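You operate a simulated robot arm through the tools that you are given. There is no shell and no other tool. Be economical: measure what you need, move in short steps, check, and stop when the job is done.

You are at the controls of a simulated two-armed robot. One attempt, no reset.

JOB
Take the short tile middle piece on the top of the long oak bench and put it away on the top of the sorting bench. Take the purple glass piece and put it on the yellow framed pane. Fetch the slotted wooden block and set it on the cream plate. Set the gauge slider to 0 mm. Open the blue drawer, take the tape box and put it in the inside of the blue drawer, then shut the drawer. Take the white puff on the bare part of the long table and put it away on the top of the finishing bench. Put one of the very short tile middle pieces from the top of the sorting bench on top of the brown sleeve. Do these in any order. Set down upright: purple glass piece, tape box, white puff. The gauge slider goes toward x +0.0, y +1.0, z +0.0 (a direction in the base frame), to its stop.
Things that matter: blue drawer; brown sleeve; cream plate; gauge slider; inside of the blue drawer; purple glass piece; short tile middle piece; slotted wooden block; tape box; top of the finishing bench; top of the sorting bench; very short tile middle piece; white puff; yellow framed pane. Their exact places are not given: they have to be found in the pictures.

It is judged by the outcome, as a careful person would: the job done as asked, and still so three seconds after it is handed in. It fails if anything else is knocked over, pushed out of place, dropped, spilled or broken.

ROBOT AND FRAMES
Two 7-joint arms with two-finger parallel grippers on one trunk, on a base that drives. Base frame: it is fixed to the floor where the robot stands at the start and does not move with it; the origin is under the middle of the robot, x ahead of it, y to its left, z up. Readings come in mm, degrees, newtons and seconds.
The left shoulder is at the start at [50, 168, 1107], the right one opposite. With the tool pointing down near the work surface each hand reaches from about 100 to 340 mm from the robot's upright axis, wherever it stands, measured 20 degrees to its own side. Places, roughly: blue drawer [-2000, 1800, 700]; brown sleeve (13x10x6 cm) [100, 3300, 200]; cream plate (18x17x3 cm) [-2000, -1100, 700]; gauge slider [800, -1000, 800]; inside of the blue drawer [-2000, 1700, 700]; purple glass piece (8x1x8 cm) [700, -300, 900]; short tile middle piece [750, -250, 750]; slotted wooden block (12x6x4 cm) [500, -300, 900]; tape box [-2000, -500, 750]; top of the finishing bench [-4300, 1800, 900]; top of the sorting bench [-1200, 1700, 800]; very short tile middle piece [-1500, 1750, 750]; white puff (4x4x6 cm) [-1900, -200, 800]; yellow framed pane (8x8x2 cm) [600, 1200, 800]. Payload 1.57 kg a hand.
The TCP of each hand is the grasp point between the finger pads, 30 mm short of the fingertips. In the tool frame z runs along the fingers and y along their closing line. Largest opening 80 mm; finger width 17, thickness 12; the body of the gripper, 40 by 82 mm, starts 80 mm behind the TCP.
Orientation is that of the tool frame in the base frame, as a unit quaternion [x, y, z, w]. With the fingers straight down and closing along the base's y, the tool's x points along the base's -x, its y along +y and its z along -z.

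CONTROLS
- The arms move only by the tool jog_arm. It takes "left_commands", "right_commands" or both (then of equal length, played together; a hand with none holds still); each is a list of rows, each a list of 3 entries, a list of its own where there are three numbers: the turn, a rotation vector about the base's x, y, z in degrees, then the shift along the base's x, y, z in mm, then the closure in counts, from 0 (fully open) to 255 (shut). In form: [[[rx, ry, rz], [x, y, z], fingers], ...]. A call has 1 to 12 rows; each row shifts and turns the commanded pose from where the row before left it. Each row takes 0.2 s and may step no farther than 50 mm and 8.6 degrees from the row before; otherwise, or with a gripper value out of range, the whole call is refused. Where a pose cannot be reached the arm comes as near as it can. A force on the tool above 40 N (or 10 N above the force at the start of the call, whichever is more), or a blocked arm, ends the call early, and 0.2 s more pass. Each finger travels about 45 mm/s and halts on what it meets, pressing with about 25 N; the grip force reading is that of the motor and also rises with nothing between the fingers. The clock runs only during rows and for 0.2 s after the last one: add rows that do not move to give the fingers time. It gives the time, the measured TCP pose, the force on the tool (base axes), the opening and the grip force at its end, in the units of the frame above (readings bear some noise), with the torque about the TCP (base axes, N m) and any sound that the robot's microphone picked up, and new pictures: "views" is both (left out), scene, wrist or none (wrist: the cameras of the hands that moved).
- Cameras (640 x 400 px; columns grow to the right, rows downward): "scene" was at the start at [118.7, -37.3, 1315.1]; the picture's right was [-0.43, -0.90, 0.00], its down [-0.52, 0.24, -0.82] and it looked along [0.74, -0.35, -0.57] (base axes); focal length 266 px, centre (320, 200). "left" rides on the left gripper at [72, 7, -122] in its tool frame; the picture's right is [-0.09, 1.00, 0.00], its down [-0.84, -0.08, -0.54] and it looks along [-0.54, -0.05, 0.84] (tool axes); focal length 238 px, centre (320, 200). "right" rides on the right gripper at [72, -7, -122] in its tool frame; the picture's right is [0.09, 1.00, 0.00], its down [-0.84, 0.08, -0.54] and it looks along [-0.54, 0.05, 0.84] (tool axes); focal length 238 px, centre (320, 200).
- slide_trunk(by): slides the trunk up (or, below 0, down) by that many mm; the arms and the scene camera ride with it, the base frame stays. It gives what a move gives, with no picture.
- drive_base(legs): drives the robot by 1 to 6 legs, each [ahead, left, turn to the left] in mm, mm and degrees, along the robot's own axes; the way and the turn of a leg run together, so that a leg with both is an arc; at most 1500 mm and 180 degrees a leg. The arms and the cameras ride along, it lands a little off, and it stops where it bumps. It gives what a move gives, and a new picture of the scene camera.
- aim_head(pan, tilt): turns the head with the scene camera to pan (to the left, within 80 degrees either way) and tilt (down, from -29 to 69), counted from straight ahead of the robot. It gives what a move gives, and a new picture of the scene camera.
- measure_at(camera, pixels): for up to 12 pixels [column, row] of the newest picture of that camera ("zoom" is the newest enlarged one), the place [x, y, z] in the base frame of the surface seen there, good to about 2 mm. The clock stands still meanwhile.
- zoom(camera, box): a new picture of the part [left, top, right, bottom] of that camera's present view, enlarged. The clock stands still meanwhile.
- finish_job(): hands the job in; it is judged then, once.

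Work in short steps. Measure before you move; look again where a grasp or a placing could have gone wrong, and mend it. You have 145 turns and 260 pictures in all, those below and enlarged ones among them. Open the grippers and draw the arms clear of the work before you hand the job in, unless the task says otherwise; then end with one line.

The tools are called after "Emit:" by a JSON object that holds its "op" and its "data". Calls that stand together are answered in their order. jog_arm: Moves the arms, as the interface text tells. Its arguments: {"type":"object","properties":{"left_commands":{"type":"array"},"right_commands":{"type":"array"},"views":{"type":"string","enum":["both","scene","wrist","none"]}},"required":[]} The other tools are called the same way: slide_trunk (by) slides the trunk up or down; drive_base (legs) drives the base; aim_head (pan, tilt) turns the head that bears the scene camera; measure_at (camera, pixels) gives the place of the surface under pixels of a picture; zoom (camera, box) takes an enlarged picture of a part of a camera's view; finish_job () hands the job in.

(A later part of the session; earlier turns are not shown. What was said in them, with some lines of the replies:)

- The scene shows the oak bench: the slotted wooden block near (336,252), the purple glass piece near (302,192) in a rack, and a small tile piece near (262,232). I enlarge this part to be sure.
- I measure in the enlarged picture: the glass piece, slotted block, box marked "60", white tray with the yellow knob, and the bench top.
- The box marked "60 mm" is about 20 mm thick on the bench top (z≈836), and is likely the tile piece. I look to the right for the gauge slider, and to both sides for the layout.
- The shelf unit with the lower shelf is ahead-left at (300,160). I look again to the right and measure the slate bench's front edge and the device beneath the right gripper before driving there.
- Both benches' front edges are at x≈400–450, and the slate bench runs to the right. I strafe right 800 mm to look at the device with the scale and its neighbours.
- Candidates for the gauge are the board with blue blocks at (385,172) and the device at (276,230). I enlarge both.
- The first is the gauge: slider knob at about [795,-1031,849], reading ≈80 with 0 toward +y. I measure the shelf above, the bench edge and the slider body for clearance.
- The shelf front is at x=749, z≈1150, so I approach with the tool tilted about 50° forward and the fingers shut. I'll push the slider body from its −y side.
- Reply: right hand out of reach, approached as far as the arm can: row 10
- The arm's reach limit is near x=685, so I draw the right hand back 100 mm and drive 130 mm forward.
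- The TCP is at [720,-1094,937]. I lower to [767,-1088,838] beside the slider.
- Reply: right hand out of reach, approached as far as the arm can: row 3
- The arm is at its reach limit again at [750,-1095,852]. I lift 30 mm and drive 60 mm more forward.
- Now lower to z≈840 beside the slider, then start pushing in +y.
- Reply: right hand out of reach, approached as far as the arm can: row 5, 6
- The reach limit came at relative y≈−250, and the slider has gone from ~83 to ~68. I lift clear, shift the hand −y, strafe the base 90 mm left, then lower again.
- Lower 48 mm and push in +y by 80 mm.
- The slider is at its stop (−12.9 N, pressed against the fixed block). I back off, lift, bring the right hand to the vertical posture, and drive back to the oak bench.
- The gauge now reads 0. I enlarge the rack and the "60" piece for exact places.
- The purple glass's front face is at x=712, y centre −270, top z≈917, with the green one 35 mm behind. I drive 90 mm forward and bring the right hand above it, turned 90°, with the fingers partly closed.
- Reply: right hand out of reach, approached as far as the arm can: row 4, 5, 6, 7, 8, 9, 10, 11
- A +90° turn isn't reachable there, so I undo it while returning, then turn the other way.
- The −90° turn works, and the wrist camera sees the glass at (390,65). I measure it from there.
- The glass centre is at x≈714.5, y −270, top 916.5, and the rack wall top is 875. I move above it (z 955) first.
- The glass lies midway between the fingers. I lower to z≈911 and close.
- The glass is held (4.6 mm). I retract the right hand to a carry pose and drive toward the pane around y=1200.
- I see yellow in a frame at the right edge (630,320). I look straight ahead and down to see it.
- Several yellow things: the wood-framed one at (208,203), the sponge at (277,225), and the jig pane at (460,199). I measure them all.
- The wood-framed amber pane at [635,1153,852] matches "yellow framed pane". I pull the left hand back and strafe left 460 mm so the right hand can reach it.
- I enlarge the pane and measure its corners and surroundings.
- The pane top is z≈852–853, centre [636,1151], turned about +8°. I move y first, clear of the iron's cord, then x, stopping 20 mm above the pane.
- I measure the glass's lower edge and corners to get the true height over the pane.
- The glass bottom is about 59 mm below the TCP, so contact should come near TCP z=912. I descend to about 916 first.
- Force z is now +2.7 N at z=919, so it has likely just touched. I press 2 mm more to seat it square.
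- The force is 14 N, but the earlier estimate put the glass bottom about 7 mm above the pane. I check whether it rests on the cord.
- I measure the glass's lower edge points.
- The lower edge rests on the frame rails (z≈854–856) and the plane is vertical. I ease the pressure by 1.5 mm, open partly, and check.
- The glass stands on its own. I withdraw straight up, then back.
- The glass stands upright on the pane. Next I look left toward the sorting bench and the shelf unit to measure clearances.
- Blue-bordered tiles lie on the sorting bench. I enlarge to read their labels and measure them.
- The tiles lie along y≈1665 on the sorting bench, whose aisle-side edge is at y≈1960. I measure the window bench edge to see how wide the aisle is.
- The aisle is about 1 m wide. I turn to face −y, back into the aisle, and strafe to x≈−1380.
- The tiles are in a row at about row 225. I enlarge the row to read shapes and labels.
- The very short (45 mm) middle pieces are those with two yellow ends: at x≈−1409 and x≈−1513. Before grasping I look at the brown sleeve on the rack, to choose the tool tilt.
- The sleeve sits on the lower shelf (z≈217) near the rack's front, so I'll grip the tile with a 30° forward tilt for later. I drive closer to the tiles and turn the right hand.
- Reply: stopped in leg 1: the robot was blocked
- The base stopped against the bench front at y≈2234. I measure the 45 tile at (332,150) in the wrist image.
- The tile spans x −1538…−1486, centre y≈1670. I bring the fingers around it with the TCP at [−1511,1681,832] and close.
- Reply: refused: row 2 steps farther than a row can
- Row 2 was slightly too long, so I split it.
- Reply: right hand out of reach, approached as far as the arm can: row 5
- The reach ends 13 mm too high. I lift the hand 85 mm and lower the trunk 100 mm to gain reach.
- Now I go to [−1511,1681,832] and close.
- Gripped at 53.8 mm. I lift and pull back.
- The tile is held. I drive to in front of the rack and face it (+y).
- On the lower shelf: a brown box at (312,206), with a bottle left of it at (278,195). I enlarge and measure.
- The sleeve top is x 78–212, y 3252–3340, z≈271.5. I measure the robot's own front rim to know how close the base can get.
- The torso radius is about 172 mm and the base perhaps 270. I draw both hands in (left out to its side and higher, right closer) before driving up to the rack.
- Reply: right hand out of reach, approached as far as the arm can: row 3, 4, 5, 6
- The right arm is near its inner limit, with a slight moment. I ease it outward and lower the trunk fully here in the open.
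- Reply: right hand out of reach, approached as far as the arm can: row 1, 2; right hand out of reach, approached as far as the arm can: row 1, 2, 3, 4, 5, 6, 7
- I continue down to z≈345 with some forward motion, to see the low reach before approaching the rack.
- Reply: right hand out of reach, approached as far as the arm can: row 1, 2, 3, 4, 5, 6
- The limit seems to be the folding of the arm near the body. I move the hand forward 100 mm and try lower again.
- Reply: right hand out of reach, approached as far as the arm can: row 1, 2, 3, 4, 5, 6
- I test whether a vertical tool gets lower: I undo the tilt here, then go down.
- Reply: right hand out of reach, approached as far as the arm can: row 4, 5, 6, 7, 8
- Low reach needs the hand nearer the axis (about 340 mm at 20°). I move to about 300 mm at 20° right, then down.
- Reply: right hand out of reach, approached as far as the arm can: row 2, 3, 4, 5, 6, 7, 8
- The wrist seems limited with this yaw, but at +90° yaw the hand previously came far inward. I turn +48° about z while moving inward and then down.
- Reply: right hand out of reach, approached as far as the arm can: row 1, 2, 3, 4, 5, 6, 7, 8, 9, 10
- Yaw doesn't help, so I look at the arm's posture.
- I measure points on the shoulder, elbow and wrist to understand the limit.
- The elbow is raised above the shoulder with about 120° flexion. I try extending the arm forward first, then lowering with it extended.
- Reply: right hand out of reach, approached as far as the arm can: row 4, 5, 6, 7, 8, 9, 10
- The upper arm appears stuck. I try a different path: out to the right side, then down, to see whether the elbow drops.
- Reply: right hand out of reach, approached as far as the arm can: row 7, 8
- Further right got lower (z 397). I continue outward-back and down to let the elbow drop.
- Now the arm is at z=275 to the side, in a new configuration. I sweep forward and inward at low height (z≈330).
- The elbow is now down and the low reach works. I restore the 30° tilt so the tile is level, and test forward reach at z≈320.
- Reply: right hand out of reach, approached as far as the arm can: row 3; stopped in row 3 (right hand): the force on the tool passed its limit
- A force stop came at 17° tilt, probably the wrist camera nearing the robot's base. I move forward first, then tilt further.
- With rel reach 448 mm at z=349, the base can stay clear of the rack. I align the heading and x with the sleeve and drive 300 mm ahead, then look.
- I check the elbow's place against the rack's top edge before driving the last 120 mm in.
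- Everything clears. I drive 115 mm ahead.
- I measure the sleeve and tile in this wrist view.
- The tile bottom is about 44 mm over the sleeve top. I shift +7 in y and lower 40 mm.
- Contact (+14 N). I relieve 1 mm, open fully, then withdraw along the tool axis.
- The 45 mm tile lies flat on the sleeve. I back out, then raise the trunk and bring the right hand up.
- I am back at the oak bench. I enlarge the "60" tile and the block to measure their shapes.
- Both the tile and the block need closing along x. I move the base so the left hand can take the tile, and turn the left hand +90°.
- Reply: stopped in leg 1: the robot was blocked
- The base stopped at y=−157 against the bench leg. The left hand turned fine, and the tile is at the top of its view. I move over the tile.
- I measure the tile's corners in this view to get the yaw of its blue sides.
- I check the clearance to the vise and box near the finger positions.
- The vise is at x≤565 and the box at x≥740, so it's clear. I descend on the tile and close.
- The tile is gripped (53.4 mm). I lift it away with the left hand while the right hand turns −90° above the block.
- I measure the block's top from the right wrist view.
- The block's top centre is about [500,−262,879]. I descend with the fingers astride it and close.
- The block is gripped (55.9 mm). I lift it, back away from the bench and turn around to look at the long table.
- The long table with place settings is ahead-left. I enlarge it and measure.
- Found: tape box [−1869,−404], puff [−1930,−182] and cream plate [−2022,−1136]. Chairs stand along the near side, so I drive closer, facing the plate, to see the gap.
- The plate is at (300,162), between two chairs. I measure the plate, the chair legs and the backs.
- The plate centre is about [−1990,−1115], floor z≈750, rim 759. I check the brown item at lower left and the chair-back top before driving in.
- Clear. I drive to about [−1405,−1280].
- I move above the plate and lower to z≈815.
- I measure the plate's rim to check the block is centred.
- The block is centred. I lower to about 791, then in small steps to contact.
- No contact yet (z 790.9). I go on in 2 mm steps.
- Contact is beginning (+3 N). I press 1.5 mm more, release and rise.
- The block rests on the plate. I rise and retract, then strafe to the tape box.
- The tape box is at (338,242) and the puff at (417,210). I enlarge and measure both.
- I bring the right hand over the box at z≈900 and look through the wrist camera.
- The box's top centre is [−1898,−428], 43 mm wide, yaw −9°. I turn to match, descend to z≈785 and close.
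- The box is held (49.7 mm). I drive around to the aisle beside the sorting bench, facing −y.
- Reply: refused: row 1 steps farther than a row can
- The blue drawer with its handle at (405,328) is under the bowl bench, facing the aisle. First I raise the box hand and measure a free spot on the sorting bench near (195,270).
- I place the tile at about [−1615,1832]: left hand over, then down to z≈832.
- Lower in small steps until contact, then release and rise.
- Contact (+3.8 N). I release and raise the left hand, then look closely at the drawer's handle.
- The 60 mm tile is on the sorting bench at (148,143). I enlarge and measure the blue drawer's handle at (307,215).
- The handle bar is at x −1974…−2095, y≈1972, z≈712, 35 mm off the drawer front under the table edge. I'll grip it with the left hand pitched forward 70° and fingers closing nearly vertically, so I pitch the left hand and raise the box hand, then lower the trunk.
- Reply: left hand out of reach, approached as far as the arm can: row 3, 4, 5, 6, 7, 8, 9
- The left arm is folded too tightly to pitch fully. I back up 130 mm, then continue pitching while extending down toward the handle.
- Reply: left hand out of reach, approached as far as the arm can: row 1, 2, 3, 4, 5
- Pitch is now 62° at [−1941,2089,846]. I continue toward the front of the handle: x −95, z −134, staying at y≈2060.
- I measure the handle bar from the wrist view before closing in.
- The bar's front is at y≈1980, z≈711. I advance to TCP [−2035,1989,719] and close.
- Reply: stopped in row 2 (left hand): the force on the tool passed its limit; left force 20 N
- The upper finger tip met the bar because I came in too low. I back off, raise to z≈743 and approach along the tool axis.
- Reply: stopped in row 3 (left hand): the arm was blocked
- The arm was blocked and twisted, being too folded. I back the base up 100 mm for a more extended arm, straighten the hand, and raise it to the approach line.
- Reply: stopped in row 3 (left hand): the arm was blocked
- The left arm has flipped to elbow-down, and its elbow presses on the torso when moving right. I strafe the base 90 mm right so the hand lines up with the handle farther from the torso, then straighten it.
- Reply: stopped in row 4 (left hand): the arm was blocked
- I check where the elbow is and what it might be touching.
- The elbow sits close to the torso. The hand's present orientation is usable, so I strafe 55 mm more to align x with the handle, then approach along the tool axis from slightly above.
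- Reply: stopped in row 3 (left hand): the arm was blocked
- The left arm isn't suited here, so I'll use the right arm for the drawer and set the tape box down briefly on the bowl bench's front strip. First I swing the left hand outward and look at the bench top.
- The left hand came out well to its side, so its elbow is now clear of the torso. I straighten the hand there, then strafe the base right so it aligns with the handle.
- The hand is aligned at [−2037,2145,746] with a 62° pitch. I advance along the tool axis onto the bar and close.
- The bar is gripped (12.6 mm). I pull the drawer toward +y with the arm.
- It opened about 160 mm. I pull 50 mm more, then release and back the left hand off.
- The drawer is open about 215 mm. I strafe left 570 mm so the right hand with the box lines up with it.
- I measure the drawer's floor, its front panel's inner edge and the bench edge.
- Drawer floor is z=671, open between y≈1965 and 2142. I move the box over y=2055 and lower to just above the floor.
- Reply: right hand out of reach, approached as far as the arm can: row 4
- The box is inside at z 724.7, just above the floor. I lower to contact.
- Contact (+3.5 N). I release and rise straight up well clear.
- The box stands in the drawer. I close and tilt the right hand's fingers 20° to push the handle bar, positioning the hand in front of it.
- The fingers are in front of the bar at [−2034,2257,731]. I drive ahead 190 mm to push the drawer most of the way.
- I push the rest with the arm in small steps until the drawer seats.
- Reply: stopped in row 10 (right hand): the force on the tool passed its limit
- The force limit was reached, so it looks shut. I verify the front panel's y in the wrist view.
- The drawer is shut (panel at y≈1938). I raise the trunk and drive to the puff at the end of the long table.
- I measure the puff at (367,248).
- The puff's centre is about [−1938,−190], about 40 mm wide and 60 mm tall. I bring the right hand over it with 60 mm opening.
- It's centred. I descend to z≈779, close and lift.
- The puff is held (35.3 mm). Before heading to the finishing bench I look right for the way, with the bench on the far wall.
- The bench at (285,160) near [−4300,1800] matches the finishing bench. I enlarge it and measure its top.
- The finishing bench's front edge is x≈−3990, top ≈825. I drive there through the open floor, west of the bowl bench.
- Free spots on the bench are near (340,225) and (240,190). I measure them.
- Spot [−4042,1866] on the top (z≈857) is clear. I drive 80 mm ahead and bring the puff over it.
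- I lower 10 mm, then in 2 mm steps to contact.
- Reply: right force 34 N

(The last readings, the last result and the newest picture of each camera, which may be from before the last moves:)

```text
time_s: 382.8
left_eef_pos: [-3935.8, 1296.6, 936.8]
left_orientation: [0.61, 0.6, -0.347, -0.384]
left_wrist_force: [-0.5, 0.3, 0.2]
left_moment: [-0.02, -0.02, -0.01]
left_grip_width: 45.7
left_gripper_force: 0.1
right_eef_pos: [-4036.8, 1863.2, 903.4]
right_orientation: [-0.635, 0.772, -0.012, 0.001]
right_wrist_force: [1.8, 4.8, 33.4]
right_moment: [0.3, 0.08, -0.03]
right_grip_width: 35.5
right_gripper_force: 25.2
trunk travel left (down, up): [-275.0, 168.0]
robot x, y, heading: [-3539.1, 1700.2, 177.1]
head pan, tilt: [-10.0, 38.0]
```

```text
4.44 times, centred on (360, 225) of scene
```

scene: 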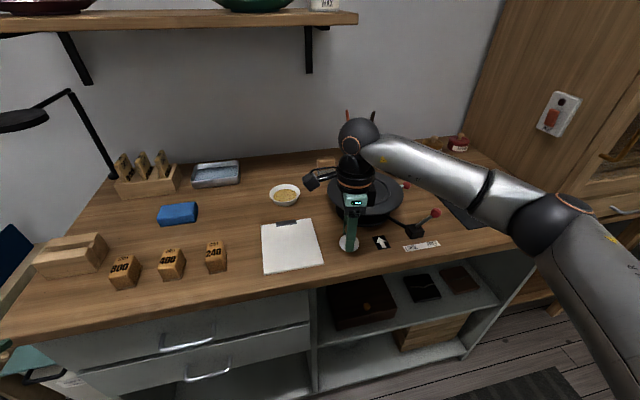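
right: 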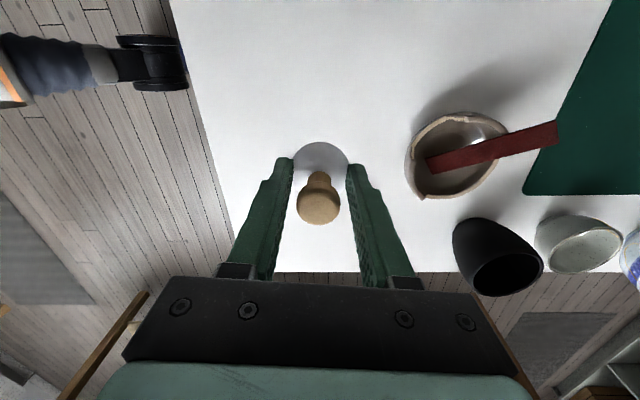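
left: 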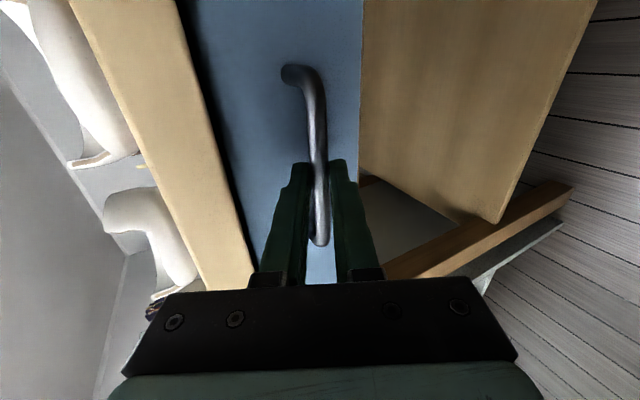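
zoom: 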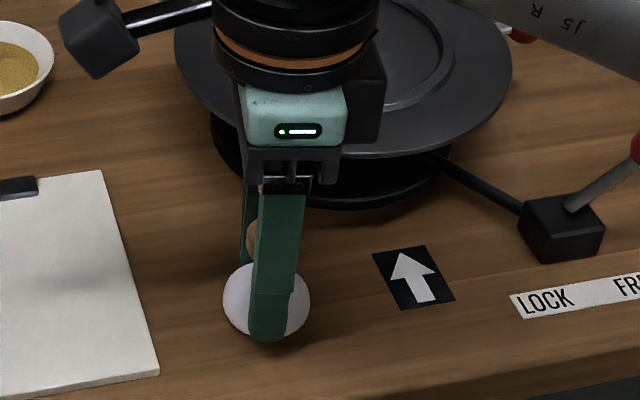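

It pressed at 33 N (contact came 5 mm earlier). I relieve it by 3 mm, open to 60 mm and rise.

Emit:
{"op": "jog_arm", "data": {"right_commands": [[[0, 0, 0], [0, 0, 1.5], 255], [[0, 0, 0], [0, 0, 1.5], 255], [[0, 0, 0], [0, 0, 0], 255], [[0, 0, 0], [0, 0, 0], 130], [[0, 0, 0], [0, 0, 0], 75], [[0, 0, 0], [0, 0, 0], 75], [[0, 0, 0], [0, 0, 30], 75], [[0, 0, 0], [0, 0, 45], 75], [[0, 0, 0], [0, 0, 45], 75], [[0, 0, 0], [45, 0, 10], 75], [[0, 0, 0], [45, 0, 0], 75], [[0, 0, 0], [45, 0, 0], 75]], "views": "scene"}}

Emit:
{"op": "zoom", "data": {"camera": "scene", "box": [280, 180, 440, 280]}}

```text
time_s: 385.4
left_eef_pos: [-3936.5, 1298.2, 935.6]
left_orientation: [0.611, 0.601, -0.346, -0.383]
left_wrist_force: [-0.4, 0.2, -0.3]
left_moment: [0.03, 0.01, -0.03]
left_grip_width: 45.5
left_gripper_force: 0.1
right_eef_pos: [-3903.6, 1864.5, 1030.3]
right_orientation: [-0.634, 0.773, -0.013, 0.003]
right_wrist_force: [-0.7, 0.2, -1.4]
right_moment: [-0.02, -0.02, -0.02]
right_grip_width: 56.6
right_gripper_force: 0.0
trunk travel left (down, up): [-275.0, 168.0]
robot x, y, heading: [-3540.7, 1697.6, 177.3]
head pan, tilt: [-10.0, 38.0]
```

scene: 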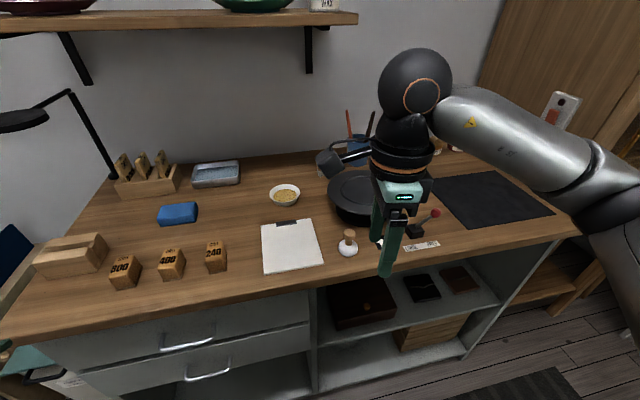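

```text
4.00 times, centred on (360, 230) of scene
```

zoom: 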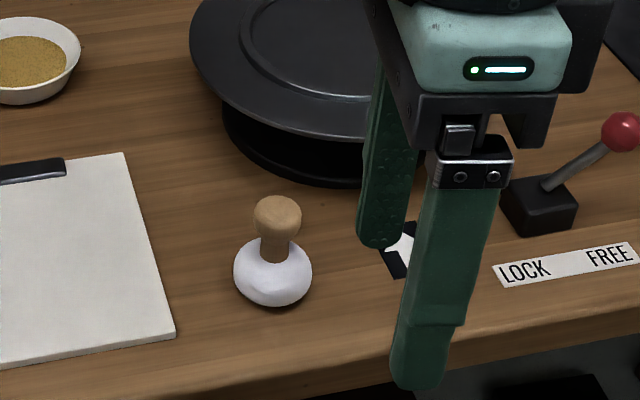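

The puff stands upright. I open both grippers and back away, then drive to where I can check the glass piece again (the oak bench's leg was bumped after it was set down).

Emit:
{"op": "drive_base", "data": {"legs": [[-200, 0, 0], [0, 1050, 0], [-1500, 0, 2.5], [-900, 0, 0], [0, 0, -150]]}}

Emit:
{"op": "aim_head", "data": {"pan": 0, "tilt": 18}}

```text
time_s: 409.5
left_eef_pos: [-860.1, 1079.7, 935.2]
left_orientation: [0.746, -0.421, 0.273, -0.438]
left_wrist_force: [1.0, 0.7, -0.5]
left_moment: [0.01, 0.0, -0.03]
left_grip_width: 45.4
left_gripper_force: 0.1
right_eef_pos: [-591.3, 581.0, 1030.1]
right_orientation: [0.568, 0.823, -0.008, -0.013]
right_wrist_force: [0.6, 0.2, 1.0]
right_moment: [-0.03, -0.01, 0.01]
right_grip_width: 56.4
right_gripper_force: 0.1
trunk travel left (down, up): [-275.0, 168.0]
robot x, y, heading: [-986.5, 528.6, 29.4]
head pan, tilt: [-10.0, 38.0]
```

scene: 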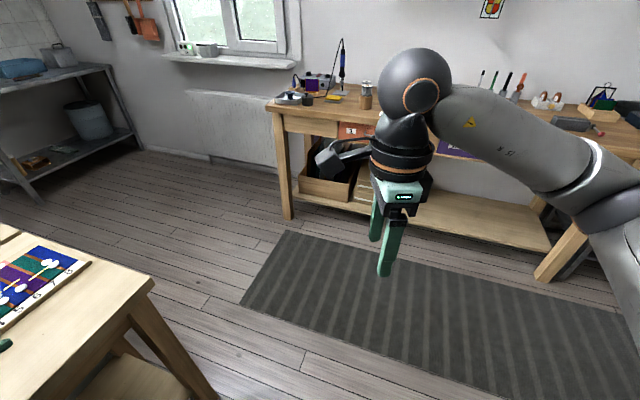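

```text
time_s: 410.3
left_eef_pos: [-861.3, 1078.9, 935.6]
left_orientation: [0.746, -0.421, 0.273, -0.438]
left_wrist_force: [0.4, -0.2, 0.6]
left_moment: [0.04, -0.02, 0.01]
left_grip_width: 45.5
left_gripper_force: 0.0
right_eef_pos: [-592.1, 580.9, 1030.2]
right_orientation: [0.568, 0.823, -0.007, -0.012]
right_wrist_force: [0.0, 0.2, 0.5]
right_moment: [-0.01, -0.01, -0.01]
right_grip_width: 56.3
right_gripper_force: 0.0
trunk travel left (down, up): [-275.0, 168.0]
robot x, y, heading: [-981.6, 527.0, 28.9]
head pan, tilt: [0.0, 18.0]
5 turns are left
```

scene: 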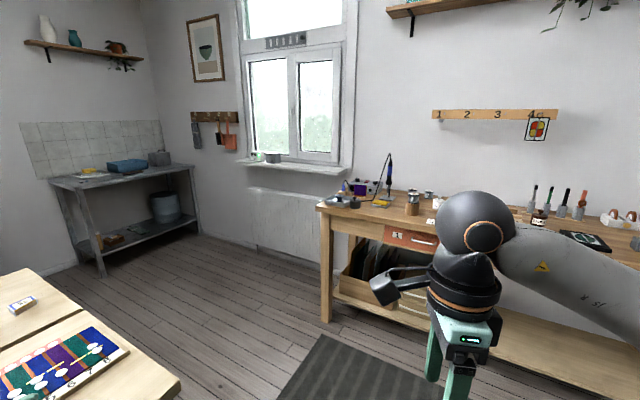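

I check the glass near (360,187) and the rack, and open both grippers.

Emit:
{"op": "zoom", "data": {"camera": "scene", "box": [320, 160, 440, 220]}}

Emit:
{"op": "jog_arm", "data": {"left_commands": [[[0, 0, 0], [0, 0, 20], 0], [[0, 0, 0], [0, 0, 20], 0], [[0, 0, 0], [0, 0, 0], 0]], "right_commands": [[[0, 0, 0], [0, 0, 0], 0], [[0, 0, 0], [0, 0, 0], 0], [[0, 0, 0], [0, 0, 0], 0]], "views": "none"}}

Emit:
{"op": "drive_base", "data": {"legs": [[0, -350, 0]]}}

```text
5.33 times, centred on (380, 190) of scene
```

zoom: 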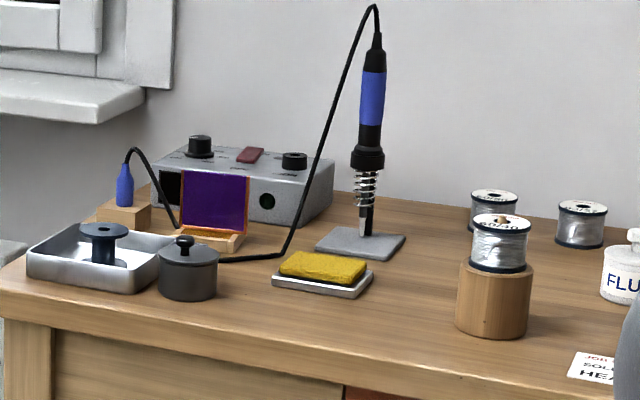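

```text
time_s: 411.1
left_eef_pos: [-861.7, 1078.2, 974.9]
left_orientation: [0.746, -0.421, 0.274, -0.438]
left_wrist_force: [0.4, -0.2, 0.1]
left_moment: [0.01, 0.03, 0.02]
left_grip_width: 80.4
left_gripper_force: 0.1
right_eef_pos: [-591.9, 581.6, 1030.9]
right_orientation: [0.568, 0.823, -0.008, -0.012]
right_wrist_force: [-1.2, 0.1, -0.7]
right_moment: [-0.01, -0.01, 0.01]
right_grip_width: 79.9
right_gripper_force: 0.0
trunk travel left (down, up): [-275.0, 168.0]
robot x, y, heading: [-986.0, 529.3, 29.2]
head pan, tilt: [0.0, 18.0]
```

```text
time_s: 413.4
left_eef_pos: [-690.0, 772.5, 975.6]
left_orientation: [0.746, -0.421, 0.273, -0.438]
left_wrist_force: [-0.8, 0.2, -0.8]
left_moment: [0.0, 0.01, 0.01]
left_grip_width: 80.0
left_gripper_force: 0.1
right_eef_pos: [-419.7, 275.5, 1030.3]
right_orientation: [0.568, 0.823, -0.007, -0.013]
right_wrist_force: [-0.3, -0.3, -0.1]
right_moment: [-0.04, -0.01, 0.04]
right_grip_width: 80.2
right_gripper_force: 0.1
trunk travel left (down, up): [-275.0, 168.0]
robot x, y, heading: [-814.6, 224.3, 29.1]
head pan, tilt: [0.0, 18.0]
4 turns are left
```

scene: 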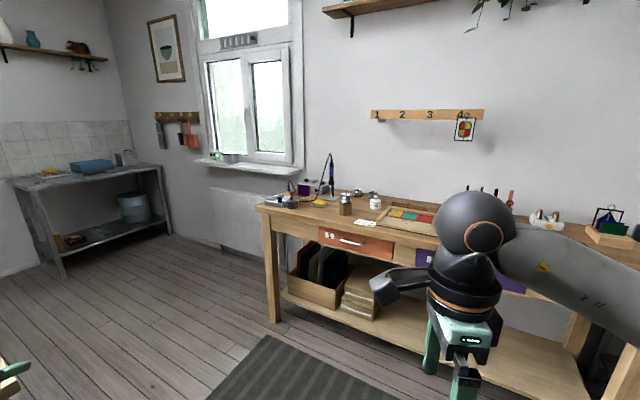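

The purple glass still stands on the framed pane, the grippers are open, and the arms are clear of the work. I hand the job in.

Emit:
{"op": "finish_job", "data": {}}

```text
The job is handed in.
```

All seven parts of the job are done and handed in: the gauge slider, glass piece, slotted block, both tiles, tape box with the drawer shut, and white puff. The base bumped the sorting bench and an oak bench leg on the way; the glass still stood when I rechecked it, and I saw nothing else out of place.
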